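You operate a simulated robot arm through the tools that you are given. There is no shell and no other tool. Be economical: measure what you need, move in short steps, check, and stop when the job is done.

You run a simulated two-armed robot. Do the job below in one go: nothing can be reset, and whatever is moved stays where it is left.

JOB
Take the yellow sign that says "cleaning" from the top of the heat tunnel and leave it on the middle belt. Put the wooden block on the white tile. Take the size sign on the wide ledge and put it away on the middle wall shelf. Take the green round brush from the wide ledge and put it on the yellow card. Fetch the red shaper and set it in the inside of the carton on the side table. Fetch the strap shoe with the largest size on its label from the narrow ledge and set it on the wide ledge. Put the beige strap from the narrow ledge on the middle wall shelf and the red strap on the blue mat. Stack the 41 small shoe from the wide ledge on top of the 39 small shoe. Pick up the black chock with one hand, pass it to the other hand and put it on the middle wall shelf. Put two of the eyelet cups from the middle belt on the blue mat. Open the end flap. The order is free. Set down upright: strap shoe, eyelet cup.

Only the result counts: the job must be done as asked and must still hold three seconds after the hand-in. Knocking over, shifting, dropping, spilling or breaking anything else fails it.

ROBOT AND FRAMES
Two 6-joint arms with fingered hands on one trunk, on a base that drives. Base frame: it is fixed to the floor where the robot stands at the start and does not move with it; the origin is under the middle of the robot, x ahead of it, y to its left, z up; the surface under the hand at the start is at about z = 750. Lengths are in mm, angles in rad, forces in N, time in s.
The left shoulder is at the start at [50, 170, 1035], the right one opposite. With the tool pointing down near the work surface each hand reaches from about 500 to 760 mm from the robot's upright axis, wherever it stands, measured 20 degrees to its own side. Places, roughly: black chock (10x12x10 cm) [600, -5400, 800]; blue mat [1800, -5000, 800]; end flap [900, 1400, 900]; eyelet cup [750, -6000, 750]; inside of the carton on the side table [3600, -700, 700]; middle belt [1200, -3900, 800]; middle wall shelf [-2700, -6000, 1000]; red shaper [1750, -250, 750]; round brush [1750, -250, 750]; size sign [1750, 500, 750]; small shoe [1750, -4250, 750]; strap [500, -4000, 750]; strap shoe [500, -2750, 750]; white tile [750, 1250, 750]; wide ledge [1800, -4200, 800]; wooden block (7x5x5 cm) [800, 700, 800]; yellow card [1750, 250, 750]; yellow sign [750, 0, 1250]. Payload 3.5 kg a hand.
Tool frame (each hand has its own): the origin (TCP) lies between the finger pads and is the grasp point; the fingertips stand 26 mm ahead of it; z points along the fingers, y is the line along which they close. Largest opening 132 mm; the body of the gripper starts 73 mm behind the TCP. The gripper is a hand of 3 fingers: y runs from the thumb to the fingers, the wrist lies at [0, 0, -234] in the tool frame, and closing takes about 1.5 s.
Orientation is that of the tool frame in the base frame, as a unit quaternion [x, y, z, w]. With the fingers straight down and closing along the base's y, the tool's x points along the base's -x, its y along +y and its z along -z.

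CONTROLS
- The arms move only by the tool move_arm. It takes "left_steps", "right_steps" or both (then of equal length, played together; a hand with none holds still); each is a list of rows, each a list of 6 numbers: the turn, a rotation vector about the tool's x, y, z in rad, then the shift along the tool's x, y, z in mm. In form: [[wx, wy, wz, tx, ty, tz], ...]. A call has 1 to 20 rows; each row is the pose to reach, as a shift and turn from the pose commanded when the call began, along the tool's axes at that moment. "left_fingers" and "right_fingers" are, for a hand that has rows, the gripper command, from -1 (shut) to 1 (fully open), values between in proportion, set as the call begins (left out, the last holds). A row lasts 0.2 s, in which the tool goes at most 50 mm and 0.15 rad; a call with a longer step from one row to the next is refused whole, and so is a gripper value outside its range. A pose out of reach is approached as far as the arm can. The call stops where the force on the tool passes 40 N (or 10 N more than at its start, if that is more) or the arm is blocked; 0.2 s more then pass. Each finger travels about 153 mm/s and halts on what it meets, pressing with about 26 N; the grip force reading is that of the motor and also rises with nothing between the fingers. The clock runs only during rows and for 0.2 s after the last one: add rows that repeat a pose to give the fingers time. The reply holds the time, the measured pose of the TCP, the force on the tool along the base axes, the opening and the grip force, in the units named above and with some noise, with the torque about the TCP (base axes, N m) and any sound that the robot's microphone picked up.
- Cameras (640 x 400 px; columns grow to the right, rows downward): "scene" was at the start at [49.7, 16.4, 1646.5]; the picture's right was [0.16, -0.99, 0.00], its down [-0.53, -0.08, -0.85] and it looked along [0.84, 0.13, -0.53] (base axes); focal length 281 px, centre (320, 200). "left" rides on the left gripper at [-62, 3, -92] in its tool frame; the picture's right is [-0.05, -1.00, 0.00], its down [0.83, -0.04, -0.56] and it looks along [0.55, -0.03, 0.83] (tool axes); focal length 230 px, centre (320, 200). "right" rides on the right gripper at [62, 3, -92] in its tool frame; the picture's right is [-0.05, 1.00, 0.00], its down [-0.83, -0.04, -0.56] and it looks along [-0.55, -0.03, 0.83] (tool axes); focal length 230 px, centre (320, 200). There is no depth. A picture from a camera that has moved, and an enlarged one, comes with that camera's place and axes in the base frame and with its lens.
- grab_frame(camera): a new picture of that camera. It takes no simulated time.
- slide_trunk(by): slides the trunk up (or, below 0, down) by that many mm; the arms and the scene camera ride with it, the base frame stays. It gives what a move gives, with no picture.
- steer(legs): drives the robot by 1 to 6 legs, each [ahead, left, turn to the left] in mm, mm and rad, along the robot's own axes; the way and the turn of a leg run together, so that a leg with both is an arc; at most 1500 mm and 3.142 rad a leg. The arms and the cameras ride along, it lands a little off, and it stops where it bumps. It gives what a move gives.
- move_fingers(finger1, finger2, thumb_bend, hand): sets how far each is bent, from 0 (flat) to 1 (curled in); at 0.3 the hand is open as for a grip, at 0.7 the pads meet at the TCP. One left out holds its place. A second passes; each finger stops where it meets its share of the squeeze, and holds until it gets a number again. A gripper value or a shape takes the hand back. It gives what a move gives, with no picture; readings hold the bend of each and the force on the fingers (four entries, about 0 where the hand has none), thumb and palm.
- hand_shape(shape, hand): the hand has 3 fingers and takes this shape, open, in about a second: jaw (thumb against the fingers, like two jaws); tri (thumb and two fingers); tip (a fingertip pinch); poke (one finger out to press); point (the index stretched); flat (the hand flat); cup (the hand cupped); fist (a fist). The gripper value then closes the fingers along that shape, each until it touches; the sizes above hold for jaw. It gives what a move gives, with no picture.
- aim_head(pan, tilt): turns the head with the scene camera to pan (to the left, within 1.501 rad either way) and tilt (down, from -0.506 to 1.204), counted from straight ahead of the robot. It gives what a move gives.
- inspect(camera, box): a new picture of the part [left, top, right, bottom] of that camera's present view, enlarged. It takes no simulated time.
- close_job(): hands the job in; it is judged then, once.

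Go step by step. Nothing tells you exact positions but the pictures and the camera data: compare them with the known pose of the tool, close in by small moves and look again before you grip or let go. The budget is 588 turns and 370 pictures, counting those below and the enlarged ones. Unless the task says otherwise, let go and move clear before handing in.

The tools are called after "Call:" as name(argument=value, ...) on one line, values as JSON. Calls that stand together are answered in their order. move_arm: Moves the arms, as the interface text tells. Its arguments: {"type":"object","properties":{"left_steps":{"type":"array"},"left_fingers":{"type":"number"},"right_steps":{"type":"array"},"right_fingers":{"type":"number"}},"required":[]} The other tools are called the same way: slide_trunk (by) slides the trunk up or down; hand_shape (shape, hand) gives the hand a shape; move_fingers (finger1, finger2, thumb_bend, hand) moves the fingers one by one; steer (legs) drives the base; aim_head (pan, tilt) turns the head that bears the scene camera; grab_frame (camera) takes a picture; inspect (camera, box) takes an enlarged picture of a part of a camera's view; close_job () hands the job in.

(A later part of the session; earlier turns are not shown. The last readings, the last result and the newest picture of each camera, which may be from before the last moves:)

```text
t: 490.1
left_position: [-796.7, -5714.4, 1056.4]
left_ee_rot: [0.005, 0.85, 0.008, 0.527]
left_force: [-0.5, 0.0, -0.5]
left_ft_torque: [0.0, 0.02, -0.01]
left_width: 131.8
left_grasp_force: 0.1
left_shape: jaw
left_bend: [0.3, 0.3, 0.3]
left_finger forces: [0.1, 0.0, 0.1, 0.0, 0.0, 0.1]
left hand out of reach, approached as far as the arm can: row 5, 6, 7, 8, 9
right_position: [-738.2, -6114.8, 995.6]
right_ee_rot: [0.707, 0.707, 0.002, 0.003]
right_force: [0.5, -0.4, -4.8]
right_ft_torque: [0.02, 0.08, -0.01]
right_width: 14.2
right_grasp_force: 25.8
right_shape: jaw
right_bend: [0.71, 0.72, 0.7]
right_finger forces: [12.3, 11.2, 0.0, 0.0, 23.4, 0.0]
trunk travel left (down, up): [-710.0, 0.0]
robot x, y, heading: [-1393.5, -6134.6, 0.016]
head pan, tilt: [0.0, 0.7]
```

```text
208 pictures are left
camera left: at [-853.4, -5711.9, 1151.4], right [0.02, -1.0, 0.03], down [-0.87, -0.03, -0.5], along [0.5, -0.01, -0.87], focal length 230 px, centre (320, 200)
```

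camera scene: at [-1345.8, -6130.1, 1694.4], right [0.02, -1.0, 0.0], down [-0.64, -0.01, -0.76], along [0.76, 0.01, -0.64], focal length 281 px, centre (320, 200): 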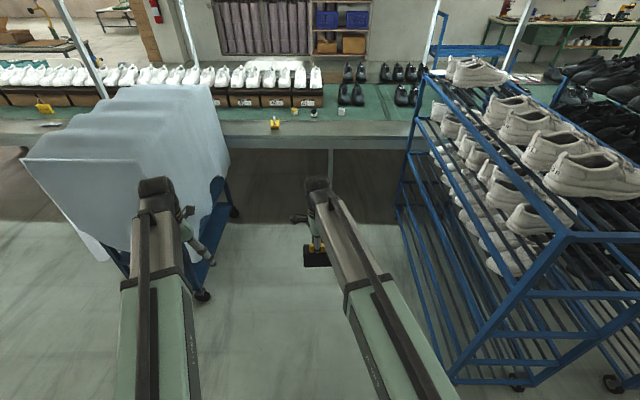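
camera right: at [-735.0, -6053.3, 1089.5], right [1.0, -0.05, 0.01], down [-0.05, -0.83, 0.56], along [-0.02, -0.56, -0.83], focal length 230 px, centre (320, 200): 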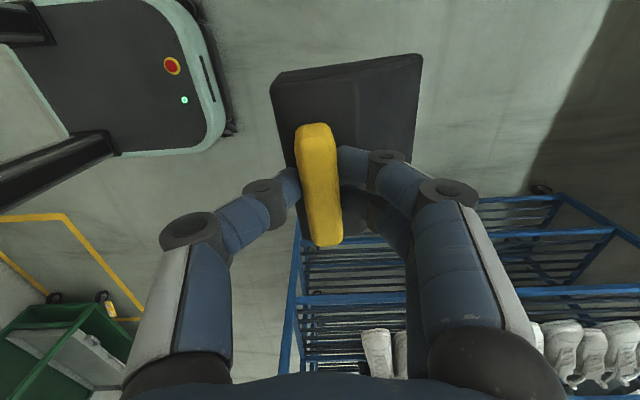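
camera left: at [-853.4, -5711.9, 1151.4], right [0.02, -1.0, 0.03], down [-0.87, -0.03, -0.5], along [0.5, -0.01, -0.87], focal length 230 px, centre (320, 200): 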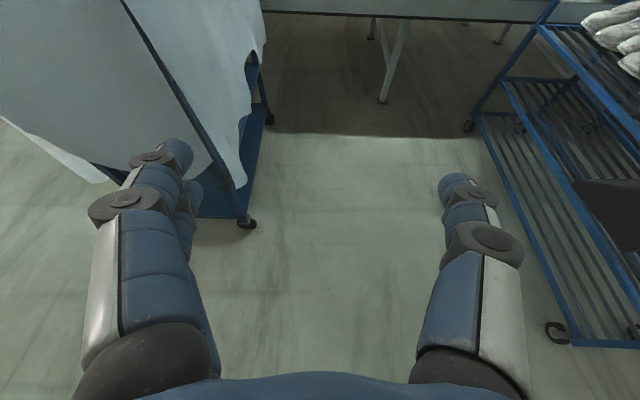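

Call:
move_arm(left_steps=[[0, 0, 0, 40, 0, 21], [0, 0, 0, 80, 0, 43], [0, 0, 0, 120, 0, 65], [0, 0, 0, 160, 0, 87], [0, 0, 0, 200, 0, 108], [0, 0, 0, 234, 0, 127]])

Call:
move_arm(left_steps=[[0, 0, 0, -8, -45, 15], [0, 0, 0, -16, -90, 30], [0, 0, 0, -24, -135, 45], [0, 0, 0, -31, -180, 63], [0, 0, 0, -31, -225, 63], [0, 0, 0, -31, -270, 63], [0, 0, 0, -31, -315, 63], [0, 0, 0, -31, -360, 63], [0, 0, 0, -31, -400, 63]])

Call:
grab_frame(camera="left")

Call:
grab_frame(camera="right")

```text
t: 491.5
left_position: [-784.1, -5707.4, 790.9]
left_ee_rot: [0.005, 0.849, 0.008, 0.528]
left_force: [0.0, -0.5, 0.2]
left_ft_torque: [0.02, 0.03, -0.01]
left_width: 131.8
left_grasp_force: 0.0
left_shape: jaw
left_bend: [0.3, 0.3, 0.3]
left_finger forces: [0.1, 0.1, 0.0, 0.0, 0.0, 0.0]
right_position: [-738.0, -6114.9, 994.7]
right_ee_rot: [0.707, 0.707, 0.001, 0.003]
right_force: [0.1, -0.7, -3.5]
right_ft_torque: [0.04, 0.08, -0.01]
right_width: 14.2
right_grasp_force: 26.2
right_shape: jaw
right_bend: [0.71, 0.72, 0.7]
right_finger forces: [12.4, 11.3, 0.1, 0.1, 23.4, 0.1]
trunk travel left (down, up): [-710.0, 0.0]
robot x, y, heading: [-1388.8, -6132.1, 0.018]
head pan, tilt: [0.0, 0.7]
```

```text
t: 493.5
left_position: [-693.7, -6015.6, 804.4]
left_ee_rot: [0.032, 0.857, -0.035, 0.513]
left_force: [0.2, -0.3, 0.3]
left_ft_torque: [0.01, 0.0, -0.02]
left_width: 131.8
left_grasp_force: 0.1
left_shape: jaw
left_bend: [0.3, 0.3, 0.3]
left_finger forces: [0.0, 0.1, 0.1, 0.0, 0.0, 0.1]
left hand out of reach, approached as far as the arm can: row 6, 7, 8, 9
right_position: [-739.0, -6115.2, 993.9]
right_ee_rot: [0.707, 0.707, 0.002, 0.003]
right_force: [0.5, -0.3, -4.2]
right_ft_torque: [0.03, 0.07, -0.01]
right_width: 14.4
right_grasp_force: 25.9
right_shape: jaw
right_bend: [0.71, 0.72, 0.7]
right_finger forces: [12.3, 11.3, 0.0, 0.0, 23.5, 0.0]
trunk travel left (down, up): [-710.0, 0.0]
robot x, y, heading: [-1392.0, -6131.7, 0.018]
head pan, tilt: [0.0, 0.7]
```

```text
207 pictures are left
camera left: at [-746.0, -6004.2, 901.5], right [-0.07, -0.99, 0.07], down [-0.88, 0.02, -0.47], along [0.47, -0.1, -0.88], focal length 230 px, centre (320, 200)
```

left: 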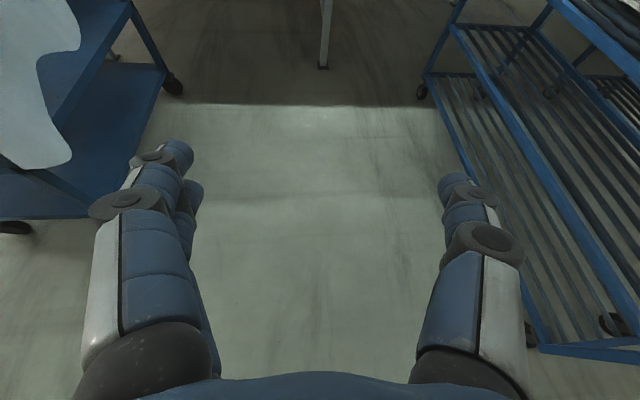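

```text
206 pictures are left
camera right: at [-735.2, -6053.5, 1089.6], right [1.0, -0.05, 0.01], down [-0.05, -0.83, 0.56], along [-0.02, -0.56, -0.83], focal length 230 px, centre (320, 200)
```

right: 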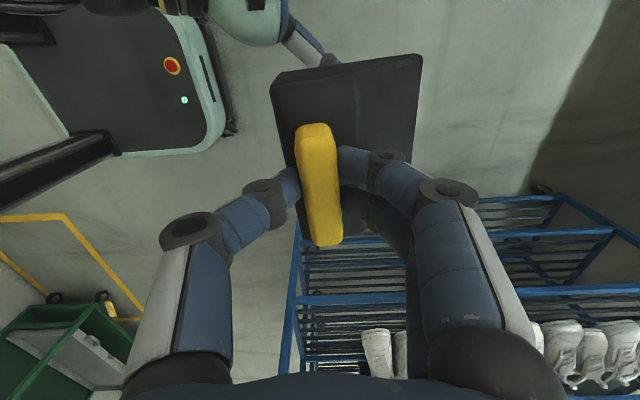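

The left arm cannot reach that way; better: left hand comes horizontally from the left side, so I unyaw the chock and reorient the left hand.

Call:
move_arm(left_steps=[[0, 0, 0, -20, 45, -10], [0, 0, 0, -40, 85, -20], [0, 0, 0, -60, 125, -30], [0, 0, 0, -80, 165, -40], [0, 0, 0, -100, 205, -50], [0, 0, 0, -120, 245, -60], [0, 0, 0, -120, 285, -60], [0, 0, 0, -120, 325, -60], [0, 0, 0, -120, 325, -60], [0, 0, 0, -120, 325, -60], [0, 0, 0, -120, 325, -60], [0, 0, 0, -120, 325, -60]], right_steps=[[0, 0, -0.14, 0, 0, 0], [0, 0, -0.28, 0, 0, 0], [0, 0, -0.42, 0, 0, 0], [0, 0, -0.56, 0, 0, 0], [0, 0, -0.7, 0, 0, 0], [0, 0, -0.84, 0, 0, 0], [0, 0, -0.98, 0, 0, 0], [0, 0, -1.12, 0, 0, 0], [0, 0, -1.26, 0, 0, 0], [0, 0, -1.4, 0, 0, 0], [0, 0, -1.5, 0, 0, 0], [0, 0, -1.555, 0, 0, 0]])

Call:
move_arm(left_steps=[[0, -0.14, 0, 0, 0, 0], [0, -0.28, 0, 0, 0, 0], [0, -0.42, 0, 0, 0, 0], [0, -0.49, 0, 0, 0, 0]])

```text
refused: row 1 steps farther than a row can; nothing moved
```

```text
t: 494.5
left_position: [-698.7, -5966.2, 794.7]
left_ee_rot: [0.055, 0.704, -0.042, 0.707]
left_force: [-1.5, 0.4, 0.7]
left_ft_torque: [-0.02, -0.01, -0.04]
left_width: 131.8
left_grasp_force: 0.0
left_shape: jaw
left_bend: [0.3, 0.3, 0.3]
left_finger forces: [0.0, 0.0, 0.1, 0.1, 0.1, 0.1]
left hand out of reach, approached as far as the arm can: row 1, 2, 3, 4
right_position: [-738.2, -6115.2, 995.8]
right_ee_rot: [0.707, 0.707, 0.002, 0.003]
right_force: [0.0, 0.7, -4.3]
right_ft_torque: [0.01, 0.1, 0.04]
right_width: 14.3
right_grasp_force: 25.8
right_shape: jaw
right_bend: [0.71, 0.72, 0.7]
right_finger forces: [12.4, 11.3, 0.1, 0.0, 23.4, 0.0]
trunk travel left (down, up): [-710.0, 0.0]
robot x, y, heading: [-1390.9, -6131.7, 0.017]
head pan, tilt: [0.0, 0.7]
```

Call:
move_arm(left_steps=[[0, 0, 0, -14, 45, 0], [0, 0, 0, -28, 90, 0], [0, 0, 0, -42, 135, 0], [0, 0, 0, -56, 180, 0], [0, 0, 0, -70, 225, 0], [0, 0, 0, -84, 270, 0], [0, 0, 0, -98, 315, 0], [0, 0, 0, -112, 350, 0], [0, 0, 0, -140, 380, 0], [0, 0, 0, -140, 400, 0], [0, 0, 0, -140, 400, 0], [0, 0, 0, -140, 400, 0]], right_steps=[[0, 0, -0.14, 0, 0, 0], [0, 0, -0.28, 0, 0, 0], [0, 0, -0.42, 0, 0, 0], [0, 0, -0.56, 0, 0, 0], [0, 0, -0.7, 0, 0, 0], [0, 0, -0.84, 0, 0, 0], [0, 0, -0.98, 0, 0, 0], [0, 0, -1.12, 0, 0, 0], [0, 0, -1.26, 0, 0, 0], [0, 0, -1.4, 0, 0, 0], [0, 0, -1.5, 0, 0, 0], [0, 0, -1.555, 0, 0, 0]])

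Call:
move_arm(left_steps=[[0.14, 0, 0, 0, 0, 0], [0.28, 0, 0, 0, 0, 0], [0.42, 0, 0, 0, 0, 0], [0.56, 0, 0, 0, 0, 0], [0.7, 0, 0, 0, 0, 0], [0.84, 0, 0, 0, 0, 0], [0.98, 0, 0, 0, 0, 0], [1.12, 0, 0, 0, 0, 0], [1.26, 0, 0, 0, 0, 0], [1.4, 0, 0, 0, 0, 0], [1.5, 0, 0, 0, 0, 0], [1.571, 0, 0, 0, 0, 0]])

Call:
grab_frame(camera="left")

Call:
grab_frame(camera="scene")

```text
t: 497.1
left_position: [-642.2, -5568.1, 944.6]
left_ee_rot: [0.056, 0.704, -0.042, 0.706]
left_force: [0.2, -0.3, 0.3]
left_ft_torque: [0.04, -0.04, 0.02]
left_width: 131.9
left_grasp_force: 0.1
left_shape: jaw
left_bend: [0.3, 0.3, 0.3]
left_finger forces: [0.1, 0.0, 0.1, 0.0, 0.0, 0.0]
right_position: [-738.0, -6113.8, 996.6]
right_ee_rot: [0.008, 1.0, 0.0, 0.003]
right_force: [0.3, 0.1, -4.6]
right_ft_torque: [-0.11, 0.02, 0.05]
right_width: 14.5
right_grasp_force: 25.7
right_shape: jaw
right_bend: [0.71, 0.72, 0.7]
right_finger forces: [12.4, 11.3, 0.0, 0.1, 23.4, 0.1]
trunk travel left (down, up): [-710.0, 0.0]
robot x, y, heading: [-1392.2, -6132.1, 0.016]
head pan, tilt: [0.0, 0.7]
```

```text
t: 499.7
left_position: [-770.9, -5850.0, 984.1]
left_ee_rot: [0.514, 0.532, -0.462, 0.489]
left_force: [-1.3, 0.4, -0.3]
left_ft_torque: [0.02, -0.03, 0.02]
left_width: 132.0
left_grasp_force: 0.0
left_shape: jaw
left_bend: [0.3, 0.3, 0.3]
left_finger forces: [0.0, 0.0, 0.0, 0.0, 0.0, 0.0]
left hand out of reach, approached as far as the arm can: row 1, 2, 3, 4, 5, 6, 7, 8, 9, 10, 11, 12
right_position: [-738.3, -6114.3, 996.7]
right_ee_rot: [0.009, 1.0, -0.001, 0.003]
right_force: [0.7, 0.3, -4.0]
right_ft_torque: [-0.06, 0.03, 0.0]
right_width: 14.3
right_grasp_force: 25.9
right_shape: jaw
right_bend: [0.71, 0.72, 0.7]
right_finger forces: [12.3, 11.4, 0.0, 0.0, 23.3, 0.0]
trunk travel left (down, up): [-710.0, 0.0]
robot x, y, heading: [-1394.2, -6133.6, 0.015]
head pan, tilt: [0.0, 0.7]
```

```text
205 pictures are left
camera left: at [-773.0, -5763.9, 1052.0], right [-1.0, -0.05, 0.04], down [-0.06, 0.63, -0.78], along [0.01, -0.78, -0.63], focal length 230 px, centre (320, 200)
```

left: 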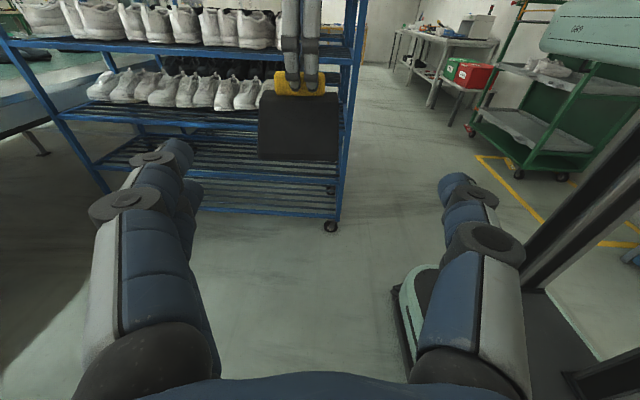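

```text
204 pictures are left
camera scene: at [-1345.8, -6130.5, 1694.3], right [0.02, -1.0, 0.0], down [-0.64, -0.01, -0.76], along [0.76, 0.01, -0.64], focal length 281 px, centre (320, 200)
```

scene: 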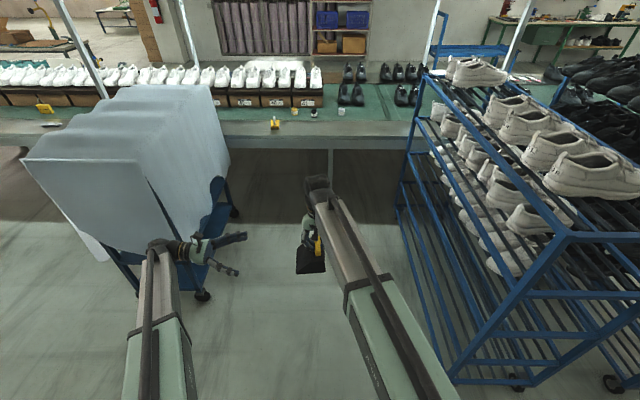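

The left hand now points sideways at the chock. Approach in two stages.

Call:
move_arm(left_steps=[[0, 0, 0, 10, 6, 30], [0, 0, 0, 20, 12, 65], [0, 0, 0, 29, 17, 100], [0, 0, 0, 29, 17, 140]])

Call:
grab_frame(camera="left")

```text
t: 500.7
left_position: [-752.4, -5981.4, 941.5]
left_ee_rot: [0.513, 0.532, -0.462, 0.49]
left_force: [-0.9, 1.1, -0.3]
left_ft_torque: [0.01, 0.0, 0.02]
left_width: 131.6
left_grasp_force: 0.0
left_shape: jaw
left_bend: [0.3, 0.3, 0.3]
left_finger forces: [0.0, 0.0, 0.0, 0.0, 0.0, 0.0]
right_position: [-738.6, -6115.0, 996.4]
right_ee_rot: [0.008, 1.0, -0.001, 0.004]
right_force: [0.4, 0.2, -4.3]
right_ft_torque: [-0.07, 0.02, 0.01]
right_width: 14.3
right_grasp_force: 25.9
right_shape: jaw
right_bend: [0.71, 0.72, 0.7]
right_finger forces: [12.3, 11.3, 0.0, 0.1, 23.3, 0.0]
trunk travel left (down, up): [-710.0, 0.0]
robot x, y, heading: [-1390.7, -6137.7, 0.018]
head pan, tilt: [0.0, 0.7]
```

```text
203 pictures are left
camera left: at [-754.7, -5894.6, 1010.4], right [-1.0, -0.05, 0.04], down [-0.06, 0.63, -0.78], along [0.01, -0.78, -0.63], focal length 230 px, centre (320, 200)
```

left: 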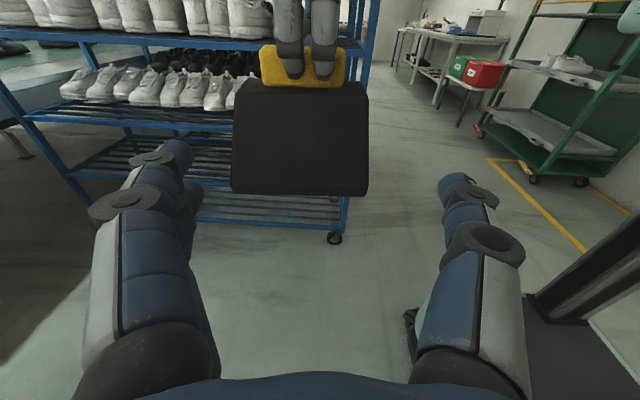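

Call:
move_arm(left_steps=[[0, 0, 0, 0, 7, 15], [0, 0, 0, 0, 14, 40], [0, 0, 0, 0, 14, 65]])

Call:
grab_frame(camera="left")

Call:
grab_frame(camera="right")

```text
t: 501.5
left_position: [-735.9, -6044.6, 936.6]
left_ee_rot: [0.513, 0.533, -0.461, 0.49]
left_force: [-1.1, -0.4, 0.8]
left_ft_torque: [-0.02, -0.04, -0.01]
left_width: 131.8
left_grasp_force: 0.0
left_shape: jaw
left_bend: [0.3, 0.3, 0.3]
left_finger forces: [0.0, 0.1, 0.0, 0.0, 0.1, 0.0]
right_position: [-736.9, -6113.6, 996.6]
right_ee_rot: [0.009, 1.0, -0.001, 0.003]
right_force: [0.6, -0.3, -3.7]
right_ft_torque: [-0.13, -0.02, 0.02]
right_width: 14.3
right_grasp_force: 26.0
right_shape: jaw
right_bend: [0.71, 0.72, 0.7]
right_finger forces: [12.2, 11.2, 0.0, 0.0, 23.3, 0.1]
trunk travel left (down, up): [-710.0, 0.0]
robot x, y, heading: [-1391.5, -6135.0, 0.017]
head pan, tilt: [0.0, 0.7]
```

```text
202 pictures are left
camera left: at [-738.6, -5959.2, 1005.2], right [-1.0, -0.05, 0.04], down [-0.06, 0.63, -0.78], along [0.01, -0.78, -0.63], focal length 230 px, centre (320, 200)
```

left: 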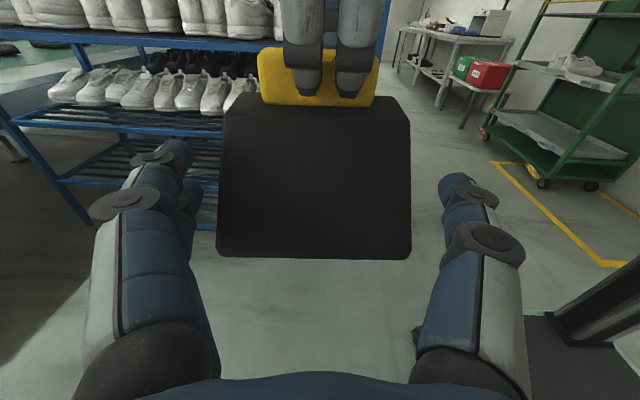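

```text
201 pictures are left
camera right: at [-799.2, -6110.4, 1090.6], right [0.07, 1.0, 0.0], down [0.83, -0.06, 0.56], along [0.56, -0.04, -0.83], focal length 230 px, centre (320, 200)
```

right: 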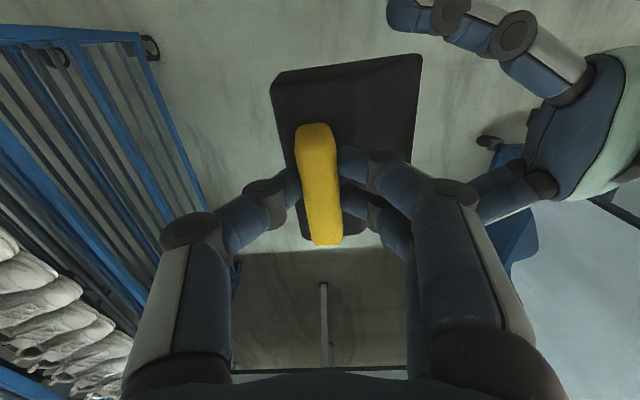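

Call:
move_arm(left_steps=[[0, 0, 0, 0, 0, 15], [0, 0, 0, 0, 0, 30], [0, 0, 0, 0, 0, 44]])

Call:
move_arm(left_steps=[[0, 0, 0, 0, 0, 0], [0, 0, 0, 0, 0, 0], [0, 0, 0, 0, 0, 0], [0, 0, 0, 0, 0, 0], [0, 0, 0, 0, 0, 0], [0, 0, 0, 0, 0, 0]], left_fingers=-1)

Call:
grab_frame(camera="left")

Call:
grab_frame(camera="right")

```text
t: 502.3
left_position: [-734.8, -6088.6, 931.8]
left_ee_rot: [0.513, 0.532, -0.462, 0.49]
left_force: [1.6, 4.0, -0.8]
left_ft_torque: [0.01, 0.0, 0.12]
left_width: 131.9
left_grasp_force: 0.1
left_shape: jaw
left_bend: [0.3, 0.29, 0.3]
left_finger forces: [0.1, 2.4, 0.0, 0.0, 0.1, 0.1]
right_position: [-736.2, -6115.1, 996.6]
right_ee_rot: [0.009, 1.0, -0.001, 0.003]
right_force: [-1.5, -2.3, -3.9]
right_ft_torque: [-0.27, 0.1, -0.08]
right_width: 14.0
right_grasp_force: 26.1
right_shape: jaw
right_bend: [0.71, 0.71, 0.71]
right_finger forces: [13.1, 11.0, 0.0, 0.0, 26.6, 0.0]
trunk travel left (down, up): [-710.0, 0.0]
robot x, y, heading: [-1391.0, -6133.7, 0.023]
head pan, tilt: [0.0, 0.7]
```

```text
t: 503.7
left_position: [-735.9, -6088.6, 931.3]
left_ee_rot: [0.512, 0.533, -0.461, 0.49]
left_force: [3.4, 2.8, -0.9]
left_ft_torque: [0.01, 0.1, 0.12]
left_width: 106.7
left_grasp_force: 25.9
left_shape: jaw
left_bend: [0.57, 0.5, 0.59]
left_finger forces: [13.9, 21.5, 0.1, 0.1, 31.2, 0.0]
right_position: [-736.1, -6114.1, 996.0]
right_ee_rot: [0.009, 1.0, -0.001, 0.003]
right_force: [-3.9, -2.9, -3.5]
right_ft_torque: [-0.21, 0.15, -0.07]
right_width: 14.1
right_grasp_force: 26.0
right_shape: jaw
right_bend: [0.71, 0.71, 0.71]
right_finger forces: [13.1, 11.6, 0.1, 0.1, 26.0, 0.0]
trunk travel left (down, up): [-710.0, 0.0]
robot x, y, heading: [-1391.4, -6134.9, 0.02]
head pan, tilt: [0.0, 0.7]
```

```text
200 pictures are left
camera left: at [-737.2, -6002.2, 1000.7], right [-1.0, -0.05, 0.04], down [-0.06, 0.63, -0.78], along [0.01, -0.78, -0.63], focal length 230 px, centre (320, 200)
```

left: 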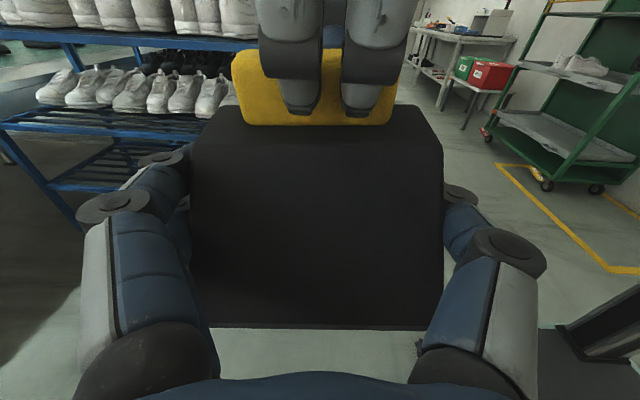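

```text
199 pictures are left
camera right: at [-799.2, -6110.2, 1090.5], right [0.07, 1.0, 0.0], down [0.83, -0.06, 0.56], along [0.56, -0.04, -0.83], focal length 230 px, centre (320, 200)
```

right: 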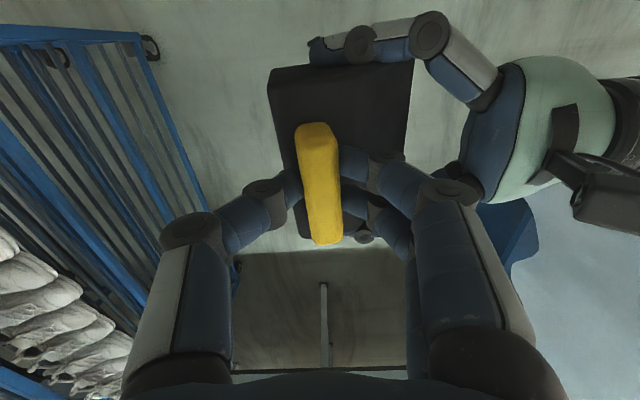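

Left grips the body firmly (107 mm). Release the right hand and lift it away.

Call:
move_arm(right_steps=[[0, 0, 0, 0, 0, 0], [0, 0, 0, 0, 0, 0], [0, 0, 0, 0, 0, 0], [0, 0, 0, 0, 0, 0]], right_fingers=0.2)

Call:
move_arm(right_steps=[[0, 0, 0, 0, 0, -30], [0, 0, 0, 0, 0, -70], [0, 0, 0, 0, -30, -110], [0, 0, 0, 0, -70, -130], [0, 0, 0, 0, -115, -140]])

Call:
grab_frame(camera="left")

Call:
grab_frame(camera="scene")

```text
t: 504.7
left_position: [-736.2, -6088.6, 931.4]
left_ee_rot: [0.513, 0.533, -0.462, 0.49]
left_force: [0.4, 0.0, -4.3]
left_ft_torque: [0.06, -0.02, 0.02]
left_width: 106.5
left_grasp_force: 25.4
left_shape: jaw
left_bend: [0.58, 0.5, 0.59]
left_finger forces: [13.2, 19.6, 0.0, 0.1, 32.2, 0.0]
right_position: [-736.9, -6114.6, 996.6]
right_ee_rot: [0.009, 1.0, -0.001, 0.004]
right_force: [-0.1, -0.6, 0.0]
right_ft_torque: [0.01, -0.01, 0.03]
right_width: 78.8
right_grasp_force: 0.0
right_shape: jaw
right_bend: [0.71, 0.71, 0.71]
right_finger forces: [0.0, 0.0, 0.1, 0.0, 0.1, 0.1]
trunk travel left (down, up): [-710.0, 0.0]
robot x, y, heading: [-1393.2, -6131.9, 0.018]
head pan, tilt: [0.0, 0.7]
```

```text
t: 505.9
left_position: [-736.0, -6089.3, 932.5]
left_ee_rot: [0.513, 0.532, -0.462, 0.49]
left_force: [0.9, 0.2, -4.3]
left_ft_torque: [0.06, 0.02, -0.03]
left_width: 106.6
left_grasp_force: 26.2
left_shape: jaw
left_bend: [0.58, 0.5, 0.59]
left_finger forces: [13.2, 19.6, 0.1, 0.1, 32.3, 0.1]
right_position: [-739.1, -6229.5, 1136.7]
right_ee_rot: [0.008, 1.0, -0.001, 0.003]
right_force: [-0.2, 0.1, 0.5]
right_ft_torque: [0.03, -0.03, 0.01]
right_width: 78.9
right_grasp_force: 0.1
right_shape: jaw
right_bend: [0.71, 0.71, 0.71]
right_finger forces: [0.0, 0.0, 0.1, 0.0, 0.0, 0.0]
trunk travel left (down, up): [-710.0, 0.0]
robot x, y, heading: [-1387.1, -6133.3, 0.017]
head pan, tilt: [0.0, 0.7]
```

```text
198 pictures are left
camera left: at [-737.3, -6002.5, 1000.7], right [-1.0, -0.05, 0.04], down [-0.06, 0.63, -0.78], along [0.01, -0.78, -0.63], focal length 230 px, centre (320, 200)
```

left: 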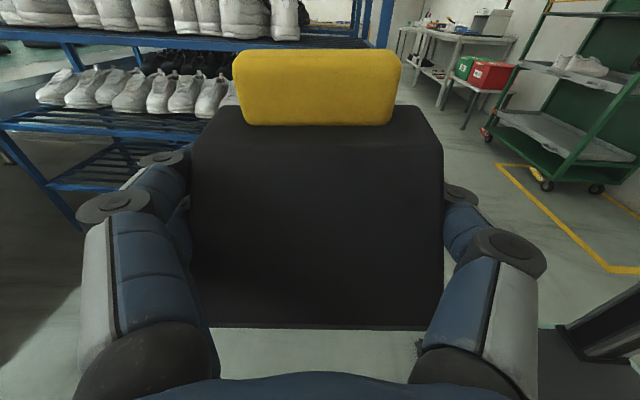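

```text
197 pictures are left
camera scene: at [-1346.1, -6131.0, 1694.3], right [0.02, -1.0, 0.0], down [-0.64, -0.01, -0.76], along [0.76, 0.01, -0.64], focal length 281 px, centre (320, 200)
```

scene: 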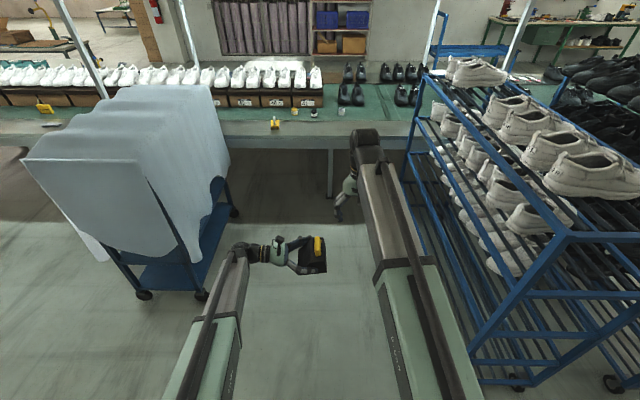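

Call:
move_arm(left_steps=[[-0.13, 0, 0, -9, 9, -11], [-0.26, 0, 0, -18, 17, -23], [-0.39, 0, 0, -27, 26, -34], [-0.52, 0, 0, -35, 34, -45], [-0.65, 0, 0, -44, 43, -57], [-0.78, 0, 0, -53, 51, -68], [-0.91, 0, 0, -62, 60, -79], [-1.04, 0, 0, -71, 68, -91], [-1.17, 0, 0, -80, 77, -102], [-1.3, 0, 0, -88, 85, -113], [-1.43, 0, 0, -97, 94, -125], [-1.571, 0, 0, -106, 102, -136]])

Call:
grab_frame(camera="left")

```text
t: 508.5
left_position: [-644.3, -5955.4, 1046.6]
left_ee_rot: [0.053, 0.706, 0.012, 0.706]
left_force: [-1.0, -0.1, -4.6]
left_ft_torque: [0.0, 0.01, -0.01]
left_width: 106.3
left_grasp_force: 25.6
left_shape: jaw
left_bend: [0.58, 0.5, 0.59]
left_finger forces: [13.4, 18.5, 0.0, 0.0, 31.8, 0.0]
left hand out of reach, approached as far as the arm can: row 12
right_position: [-740.1, -6229.7, 1136.6]
right_ee_rot: [0.009, 1.0, 0.0, 0.004]
right_force: [0.3, -0.2, -0.4]
right_ft_torque: [-0.03, -0.04, 0.02]
right_width: 79.0
right_grasp_force: 0.1
right_shape: jaw
right_bend: [0.71, 0.71, 0.71]
right_finger forces: [0.0, 0.1, 0.0, 0.1, 0.1, 0.0]
trunk travel left (down, up): [-710.0, 0.0]
robot x, y, heading: [-1394.1, -6132.2, 0.02]
head pan, tilt: [0.0, 0.7]
```

```text
196 pictures are left
camera left: at [-737.4, -5951.9, 1107.5], right [-0.06, -1.0, -0.04], down [-0.55, 0.07, -0.83], along [0.83, -0.02, -0.56], focal length 230 px, centre (320, 200)
```

left: 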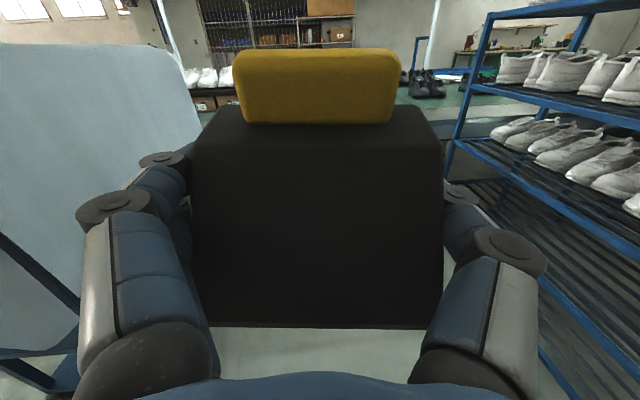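

Hand-over done; the left hand now points forward. Turn around to face the shelf.

Call:
steer(legs=[[0, 0, 1.565], [0, 0, 1.565]])

Call:
aim_head(pan=0.0, tilt=0.5)

Call:
grab_frame(camera="scene")

```text
t: 516.5
left_position: [-2144.6, -6296.3, 1047.6]
left_ee_rot: [-0.705, 0.062, 0.707, -0.005]
left_force: [0.5, -0.3, -4.3]
left_ft_torque: [0.01, -0.08, 0.01]
left_width: 106.2
left_grasp_force: 26.4
left_shape: jaw
left_bend: [0.58, 0.5, 0.59]
left_finger forces: [13.4, 17.0, 0.1, 0.0, 30.4, 0.0]
right_position: [-2043.1, -6022.8, 1136.5]
right_ee_rot: [1.0, -0.02, -0.003, 0.0]
right_force: [0.0, -0.3, 0.0]
right_ft_torque: [0.02, 0.0, 0.04]
right_width: 78.8
right_grasp_force: 0.0
right_shape: jaw
right_bend: [0.71, 0.71, 0.71]
right_finger forces: [0.1, 0.0, 0.0, 0.0, 0.0, 0.1]
trunk travel left (down, up): [-710.0, 0.0]
robot x, y, heading: [-1394.0, -6136.1, 3.133]
head pan, tilt: [0.0, 0.7]
```

```text
t: 517.2
left_position: [-2144.1, -6294.5, 1047.4]
left_ee_rot: [-0.705, 0.062, 0.707, -0.005]
left_force: [-0.8, -0.8, -5.1]
left_ft_torque: [-0.03, -0.08, 0.02]
left_width: 106.2
left_grasp_force: 25.8
left_shape: jaw
left_bend: [0.58, 0.5, 0.59]
left_finger forces: [13.4, 17.0, 0.1, 0.1, 30.3, 0.0]
right_position: [-2043.5, -6022.9, 1135.7]
right_ee_rot: [1.0, -0.02, -0.004, -0.001]
right_force: [0.0, -0.3, -0.9]
right_ft_torque: [0.04, -0.02, 0.02]
right_width: 78.7
right_grasp_force: 0.1
right_shape: jaw
right_bend: [0.71, 0.71, 0.71]
right_finger forces: [0.0, 0.0, 0.0, 0.0, 0.0, 0.0]
trunk travel left (down, up): [-710.0, 0.0]
robot x, y, heading: [-1394.8, -6134.6, 3.134]
head pan, tilt: [0.0, 0.499]
```

```text
195 pictures are left
camera scene: at [-1442.9, -6130.9, 1712.0], right [0.01, 1.0, 0.0], down [0.48, 0.0, -0.88], along [-0.88, 0.0, -0.48], focal length 281 px, centre (320, 200)
```

scene: 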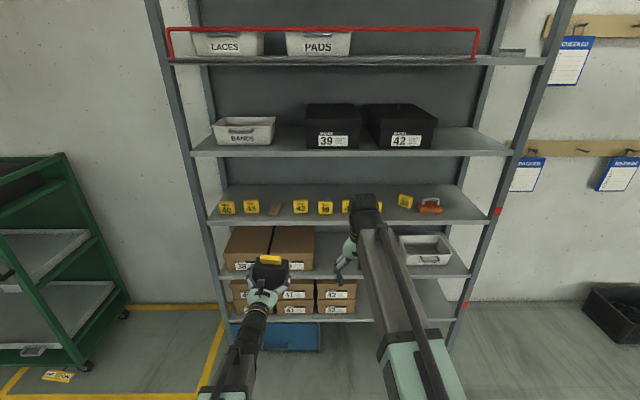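

Call:
steer(legs=[[0, -880, 0.008], [180, 0, 0]])

Call:
aim_head(pan=0.2, tilt=0.5)

Call:
grab_frame(camera="left")

Call:
inspect(camera="scene", box=[160, 120, 420, 282])

```text
t: 523.0
left_position: [-2325.5, -5416.4, 1046.8]
left_ee_rot: [-0.706, 0.059, 0.706, -0.008]
left_force: [-0.5, -0.3, -5.0]
left_ft_torque: [-0.03, -0.04, 0.03]
left_width: 106.2
left_grasp_force: 25.6
left_shape: jaw
left_bend: [0.58, 0.5, 0.59]
left_finger forces: [13.4, 17.1, 0.0, 0.0, 30.4, 0.1]
right_position: [-2225.6, -5143.9, 1135.5]
right_ee_rot: [1.0, -0.015, -0.003, 0.0]
right_force: [-1.2, -0.1, 0.1]
right_ft_torque: [-0.01, -0.02, 0.01]
right_width: 78.9
right_grasp_force: 0.0
right_shape: jaw
right_bend: [0.71, 0.71, 0.71]
right_finger forces: [0.0, 0.0, 0.1, 0.0, 0.0, 0.1]
trunk travel left (down, up): [-710.0, 0.0]
robot x, y, heading: [-1569.2, -5251.5, -3.131]
head pan, tilt: [0.0, 0.499]
```

```text
t: 523.7
left_position: [-2322.7, -5417.1, 1046.2]
left_ee_rot: [-0.705, 0.058, 0.707, -0.009]
left_force: [0.7, 0.2, -4.5]
left_ft_torque: [0.01, -0.09, 0.02]
left_width: 106.0
left_grasp_force: 26.3
left_shape: jaw
left_bend: [0.58, 0.5, 0.59]
left_finger forces: [13.4, 17.1, 0.0, 0.1, 30.3, 0.0]
right_position: [-2225.1, -5143.1, 1137.2]
right_ee_rot: [1.0, -0.015, -0.004, -0.001]
right_force: [-0.2, -0.6, 0.2]
right_ft_torque: [-0.02, 0.0, 0.0]
right_width: 79.0
right_grasp_force: 0.2
right_shape: jaw
right_bend: [0.71, 0.71, 0.71]
right_finger forces: [0.0, 0.0, 0.0, 0.1, 0.0, 0.1]
trunk travel left (down, up): [-710.0, 0.0]
robot x, y, heading: [-1571.7, -5246.9, -3.136]
head pan, tilt: [0.201, 0.499]
```

```text
194 pictures are left
camera left: at [-2231.6, -5420.0, 1107.5], right [0.07, 1.0, -0.04], down [0.55, -0.07, -0.83], along [-0.83, 0.03, -0.56], focal length 230 px, centre (320, 200)
```

left: 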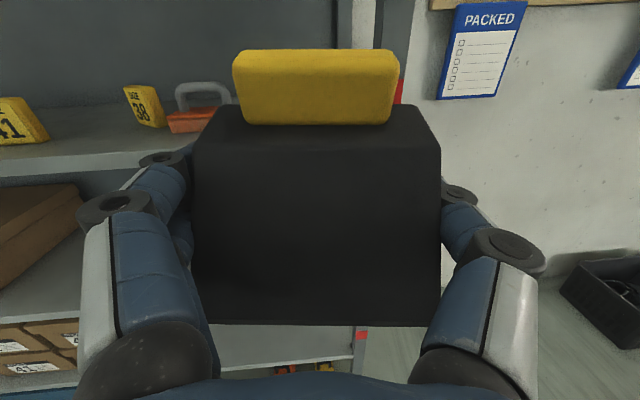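

```text
2.46 times, centred on (290, 201) of scene
camera zoom: at [-1621.6, -5263.4, 1712.1], right [-0.2, 0.98, 0.0], down [0.47, 0.1, -0.88], along [-0.86, -0.18, -0.48], focal length 691 px, centre (394, 198)
```

zoom: 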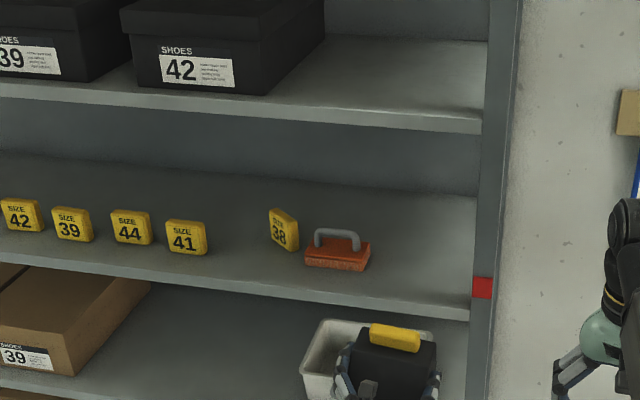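

Call:
move_arm(left_steps=[[0, 0, 0, -12, 0, 0]])

Call:
steer(legs=[[170, 5, 0]])

Call:
grab_frame(camera="left")

Call:
inspect(camera="scene", box=[160, 140, 420, 302])

```text
t: 524.1
left_position: [-2324.6, -5416.4, 1060.3]
left_ee_rot: [-0.705, 0.057, 0.707, -0.009]
left_force: [-0.8, 1.0, -3.8]
left_ft_torque: [0.01, -0.05, 0.01]
left_width: 106.2
left_grasp_force: 26.0
left_shape: jaw
left_bend: [0.58, 0.5, 0.59]
left_finger forces: [13.4, 17.1, 0.1, 0.0, 30.2, 0.0]
right_position: [-2224.5, -5143.4, 1136.1]
right_ee_rot: [1.0, -0.015, -0.005, -0.001]
right_force: [-1.0, 0.9, -0.1]
right_ft_torque: [-0.01, 0.03, 0.01]
right_width: 78.9
right_grasp_force: 0.1
right_shape: jaw
right_bend: [0.71, 0.71, 0.71]
right_finger forces: [0.1, 0.0, 0.0, 0.0, 0.1, 0.0]
trunk travel left (down, up): [-710.0, 0.0]
robot x, y, heading: [-1573.9, -5246.7, -3.14]
head pan, tilt: [0.201, 0.499]
```

```text
t: 525.6
left_position: [-2494.6, -5420.6, 1058.7]
left_ee_rot: [-0.706, 0.058, 0.706, -0.008]
left_force: [0.3, 0.3, -5.0]
left_ft_torque: [-0.01, -0.07, -0.04]
left_width: 106.1
left_grasp_force: 26.0
left_shape: jaw
left_bend: [0.58, 0.5, 0.59]
left_finger forces: [13.4, 17.0, 0.1, 0.0, 30.3, 0.1]
right_position: [-2396.8, -5148.3, 1134.6]
right_ee_rot: [1.0, -0.015, -0.003, -0.001]
right_force: [-0.2, 0.1, 0.3]
right_ft_torque: [0.04, -0.03, -0.02]
right_width: 79.0
right_grasp_force: 0.1
right_shape: jaw
right_bend: [0.71, 0.71, 0.71]
right_finger forces: [0.0, 0.0, 0.0, 0.0, 0.1, 0.0]
trunk travel left (down, up): [-710.0, 0.0]
robot x, y, heading: [-1744.2, -5253.0, -3.135]
head pan, tilt: [0.201, 0.499]
```

```text
192 pictures are left
camera left: at [-2404.2, -5424.9, 1118.9], right [0.07, 1.0, -0.04], down [0.55, -0.07, -0.83], along [-0.83, 0.04, -0.56], focal length 230 px, centre (320, 200)
```

left: 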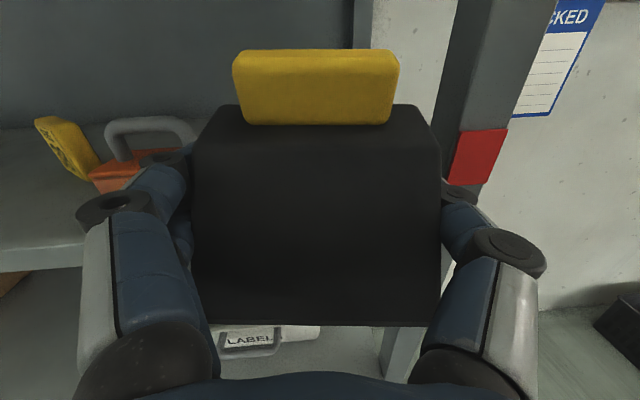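

```text
2.46 times, centred on (290, 221) of scene
camera zoom: at [-1794.5, -5269.3, 1712.0], right [-0.2, 0.98, 0.0], down [0.47, 0.1, -0.88], along [-0.86, -0.18, -0.48], focal length 691 px, centre (394, 148)
```

zoom: 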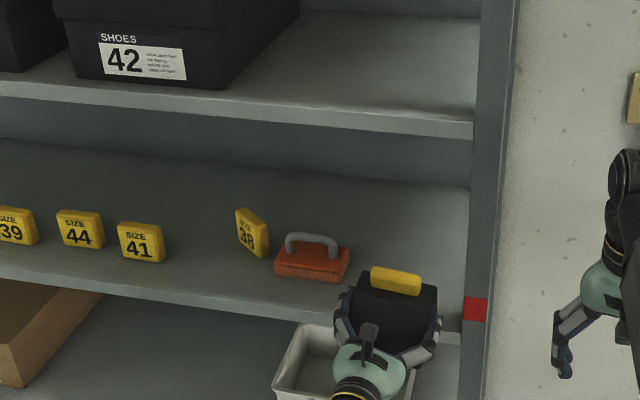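

Call:
move_arm(left_steps=[[0, 0, 0, 0, 8, 0]])

Call:
steer(legs=[[90, 0, 0]])

Call:
grab_frame(camera="left")

Call:
inspect(camera="scene", box=[200, 170, 400, 295])

```text
t: 526.0
left_position: [-2494.8, -5429.8, 1060.2]
left_ee_rot: [-0.706, 0.058, 0.706, -0.009]
left_force: [0.2, -0.7, -5.1]
left_ft_torque: [0.0, -0.09, -0.02]
left_width: 106.0
left_grasp_force: 25.4
left_shape: jaw
left_bend: [0.58, 0.5, 0.59]
left_finger forces: [13.4, 17.2, 0.0, 0.2, 30.3, 0.1]
right_position: [-2394.9, -5149.2, 1135.3]
right_ee_rot: [1.0, -0.014, -0.003, -0.001]
right_force: [-0.1, -0.2, 0.5]
right_ft_torque: [-0.03, -0.02, 0.0]
right_width: 79.2
right_grasp_force: 0.0
right_shape: jaw
right_bend: [0.71, 0.71, 0.71]
right_finger forces: [0.1, 0.0, 0.0, 0.0, 0.1, 0.0]
trunk travel left (down, up): [-710.0, 0.0]
robot x, y, heading: [-1743.3, -5254.8, -3.141]
head pan, tilt: [0.201, 0.499]
```

```text
t: 527.1
left_position: [-2587.4, -5431.9, 1059.4]
left_ee_rot: [-0.706, 0.058, 0.706, -0.009]
left_force: [-0.4, 0.2, -4.1]
left_ft_torque: [0.02, -0.04, -0.02]
left_width: 106.1
left_grasp_force: 26.3
left_shape: jaw
left_bend: [0.58, 0.5, 0.59]
left_finger forces: [13.4, 17.2, 0.0, 0.0, 30.4, 0.0]
right_position: [-2488.3, -5149.7, 1134.9]
right_ee_rot: [1.0, -0.015, -0.003, -0.001]
right_force: [-0.3, 0.3, -0.3]
right_ft_torque: [-0.01, -0.03, 0.0]
right_width: 78.8
right_grasp_force: 0.0
right_shape: jaw
right_bend: [0.71, 0.71, 0.71]
right_finger forces: [0.1, 0.1, 0.1, 0.1, 0.0, 0.0]
trunk travel left (down, up): [-710.0, 0.0]
robot x, y, heading: [-1837.1, -5254.1, -3.132]
head pan, tilt: [0.201, 0.499]
```

```text
190 pictures are left
camera left: at [-2495.8, -5434.6, 1120.0], right [0.07, 1.0, -0.04], down [0.55, -0.07, -0.83], along [-0.83, 0.03, -0.56], focal length 230 px, centre (320, 200)
```

left: 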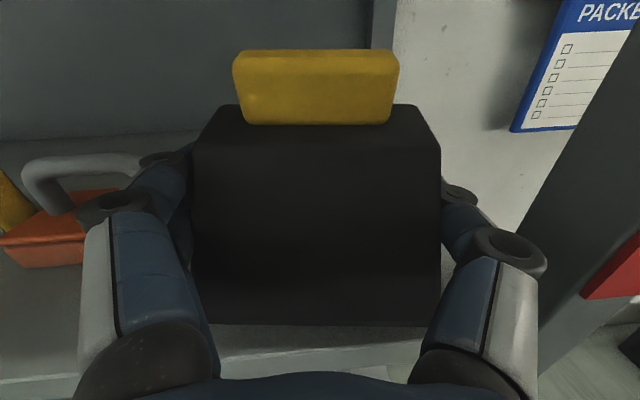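

```text
3.20 times, centred on (300, 232) of scene
camera zoom: at [-1886.1, -5269.7, 1712.0], right [-0.2, 0.98, 0.0], down [0.47, 0.1, -0.88], along [-0.86, -0.18, -0.48], focal length 898 px, centre (384, 96)
```

zoom: 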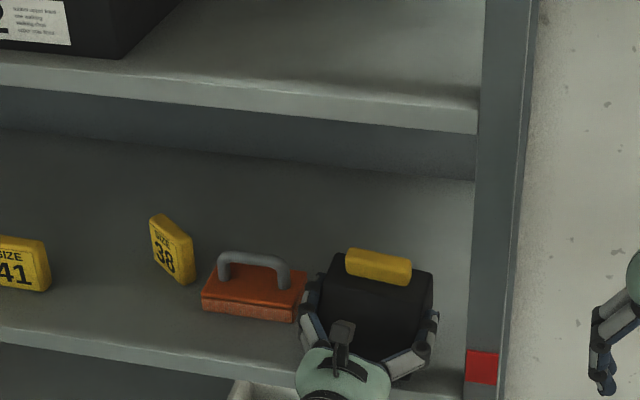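

Call:
move_arm(left_steps=[[0, 0, 0, 0, -8, 0]])

Call:
steer(legs=[[50, 0, 0]])

Call:
move_arm(left_steps=[[0, 0, 0, 8, 0, 0], [0, 0, 0, 14, 0, 0], [0, 0, 0, 18, 0, 0], [0, 0, 0, 22, 0, 0], [0, 0, 0, 26, 0, 0], [0, 0, 0, 30, 0, 0], [0, 0, 0, 34, 0, 0], [0, 0, 0, 38, 0, 0]])

Call:
inspect(camera="scene", box=[200, 170, 400, 295])

```text
t: 527.5
left_position: [-2586.2, -5423.0, 1059.4]
left_ee_rot: [-0.706, 0.057, 0.706, -0.009]
left_force: [-0.5, 0.2, -5.3]
left_ft_torque: [0.03, -0.07, 0.0]
left_width: 106.2
left_grasp_force: 26.0
left_shape: jaw
left_bend: [0.58, 0.5, 0.59]
left_finger forces: [13.4, 17.2, 0.0, 0.0, 30.4, 0.0]
right_position: [-2487.5, -5149.3, 1136.2]
right_ee_rot: [1.0, -0.013, -0.003, -0.001]
right_force: [-0.3, 0.0, -0.9]
right_ft_torque: [-0.01, 0.01, -0.01]
right_width: 78.5
right_grasp_force: 0.1
right_shape: jaw
right_bend: [0.71, 0.71, 0.71]
right_finger forces: [0.0, 0.0, 0.0, 0.0, 0.1, 0.0]
trunk travel left (down, up): [-710.0, 0.0]
robot x, y, heading: [-1835.5, -5250.2, -3.138]
head pan, tilt: [0.201, 0.499]
```

```text
t: 528.4
left_position: [-2638.8, -5423.4, 1057.4]
left_ee_rot: [0.706, -0.058, -0.706, 0.009]
left_force: [-0.6, 0.1, -4.0]
left_ft_torque: [0.0, -0.05, -0.01]
left_width: 105.9
left_grasp_force: 26.3
left_shape: jaw
left_bend: [0.58, 0.5, 0.59]
left_finger forces: [13.4, 17.2, 0.0, 0.1, 30.4, 0.1]
right_position: [-2540.8, -5148.6, 1134.2]
right_ee_rot: [1.0, -0.015, -0.003, -0.002]
right_force: [0.8, 0.6, 0.1]
right_ft_torque: [0.02, -0.07, 0.02]
right_width: 78.7
right_grasp_force: 0.1
right_shape: jaw
right_bend: [0.71, 0.71, 0.71]
right_finger forces: [0.0, 0.0, 0.0, 0.0, 0.0, 0.0]
trunk travel left (down, up): [-710.0, 0.0]
robot x, y, heading: [-1886.3, -5257.7, -3.139]
head pan, tilt: [0.201, 0.499]
```

```text
t: 529.7
left_position: [-2637.6, -5426.0, 1042.1]
left_ee_rot: [-0.699, 0.056, 0.713, -0.007]
left_force: [-3.6, 0.0, 12.2]
left_ft_torque: [0.82, -0.71, 0.17]
left_width: 106.5
left_grasp_force: 25.4
left_shape: jaw
left_bend: [0.56, 0.51, 0.6]
left_finger forces: [16.3, 19.9, 0.0, 0.0, 32.7, 0.0]
right_position: [-2538.2, -5149.1, 1136.0]
right_ee_rot: [1.0, -0.015, -0.005, -0.001]
right_force: [-0.1, -0.7, -0.5]
right_ft_torque: [-0.01, 0.01, -0.01]
right_width: 78.9
right_grasp_force: 0.0
right_shape: jaw
right_bend: [0.71, 0.71, 0.71]
right_finger forces: [0.1, 0.1, 0.0, 0.0, 0.0, 0.1]
trunk travel left (down, up): [-710.0, 0.0]
robot x, y, heading: [-1886.8, -5255.2, -3.137]
head pan, tilt: [0.201, 0.499]
stopped in row 6 (left hand): the force on the tool passed its limit at 43 N (the readings are from after the stop); the commanded pose is now the measured one
```

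```text
3.20 times, centred on (300, 232) of scene
camera zoom: at [-1933.8, -5269.7, 1711.9], right [-0.2, 0.98, 0.0], down [0.47, 0.1, -0.88], along [-0.86, -0.18, -0.48], focal length 898 px, centre (384, 96)
```

zoom: 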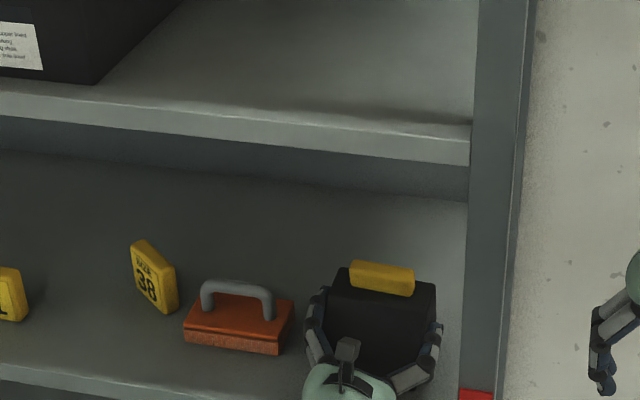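

Call:
move_arm(left_steps=[[0, 0, 0, 2, 0, 0], [0, 0, 0, 2, 0, 0], [0, 0, 0, 2, 0, 0], [0, 0, 0, 2, 0, 0]], left_fingers=0.8)

Call:
grab_frame(camera="left")

Call:
inspect(camera="scene", box=[200, 170, 400, 295])

```text
t: 530.7
left_position: [-2637.9, -5425.7, 1036.0]
left_ee_rot: [-0.702, 0.057, 0.71, -0.008]
left_force: [0.7, -0.7, -0.8]
left_ft_torque: [0.03, 0.01, -0.04]
left_width: 118.8
left_grasp_force: 0.1
left_shape: jaw
left_bend: [0.48, 0.48, 0.44]
left_finger forces: [0.1, 0.6, 0.0, 0.1, 0.0, 0.0]
right_position: [-2538.1, -5150.0, 1136.3]
right_ee_rot: [1.0, -0.015, -0.004, -0.002]
right_force: [0.4, 0.0, -1.0]
right_ft_torque: [-0.02, 0.01, -0.02]
right_width: 78.9
right_grasp_force: 0.1
right_shape: jaw
right_bend: [0.71, 0.71, 0.71]
right_finger forces: [0.1, 0.1, 0.1, 0.1, 0.1, 0.0]
trunk travel left (down, up): [-710.0, 0.0]
robot x, y, heading: [-1885.2, -5255.6, -3.137]
head pan, tilt: [0.201, 0.499]
```

```text
187 pictures are left
camera left: at [-2545.1, -5429.4, 1096.6], right [0.07, 1.0, -0.04], down [0.54, -0.07, -0.84], along [-0.84, 0.04, -0.55], focal length 230 px, centre (320, 200)
```

left: 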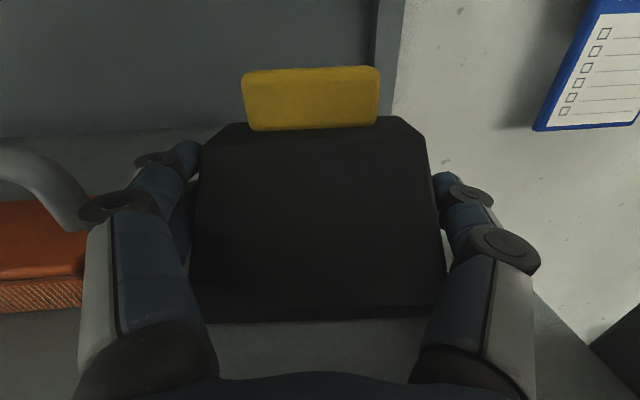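

```text
3.20 times, centred on (300, 232) of scene
camera zoom: at [-1934.4, -5269.9, 1712.0], right [-0.2, 0.98, 0.0], down [0.47, 0.1, -0.88], along [-0.86, -0.18, -0.48], focal length 898 px, centre (384, 96)
```

zoom: 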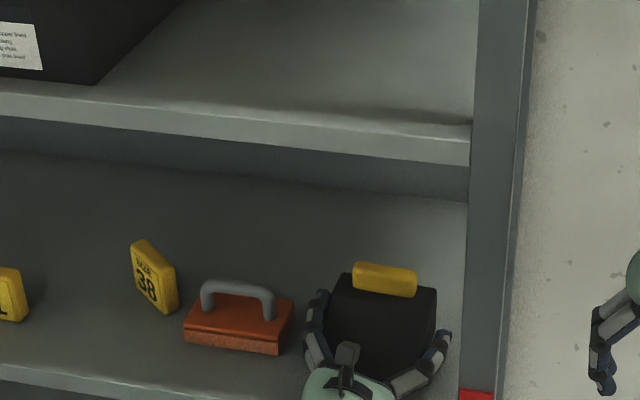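

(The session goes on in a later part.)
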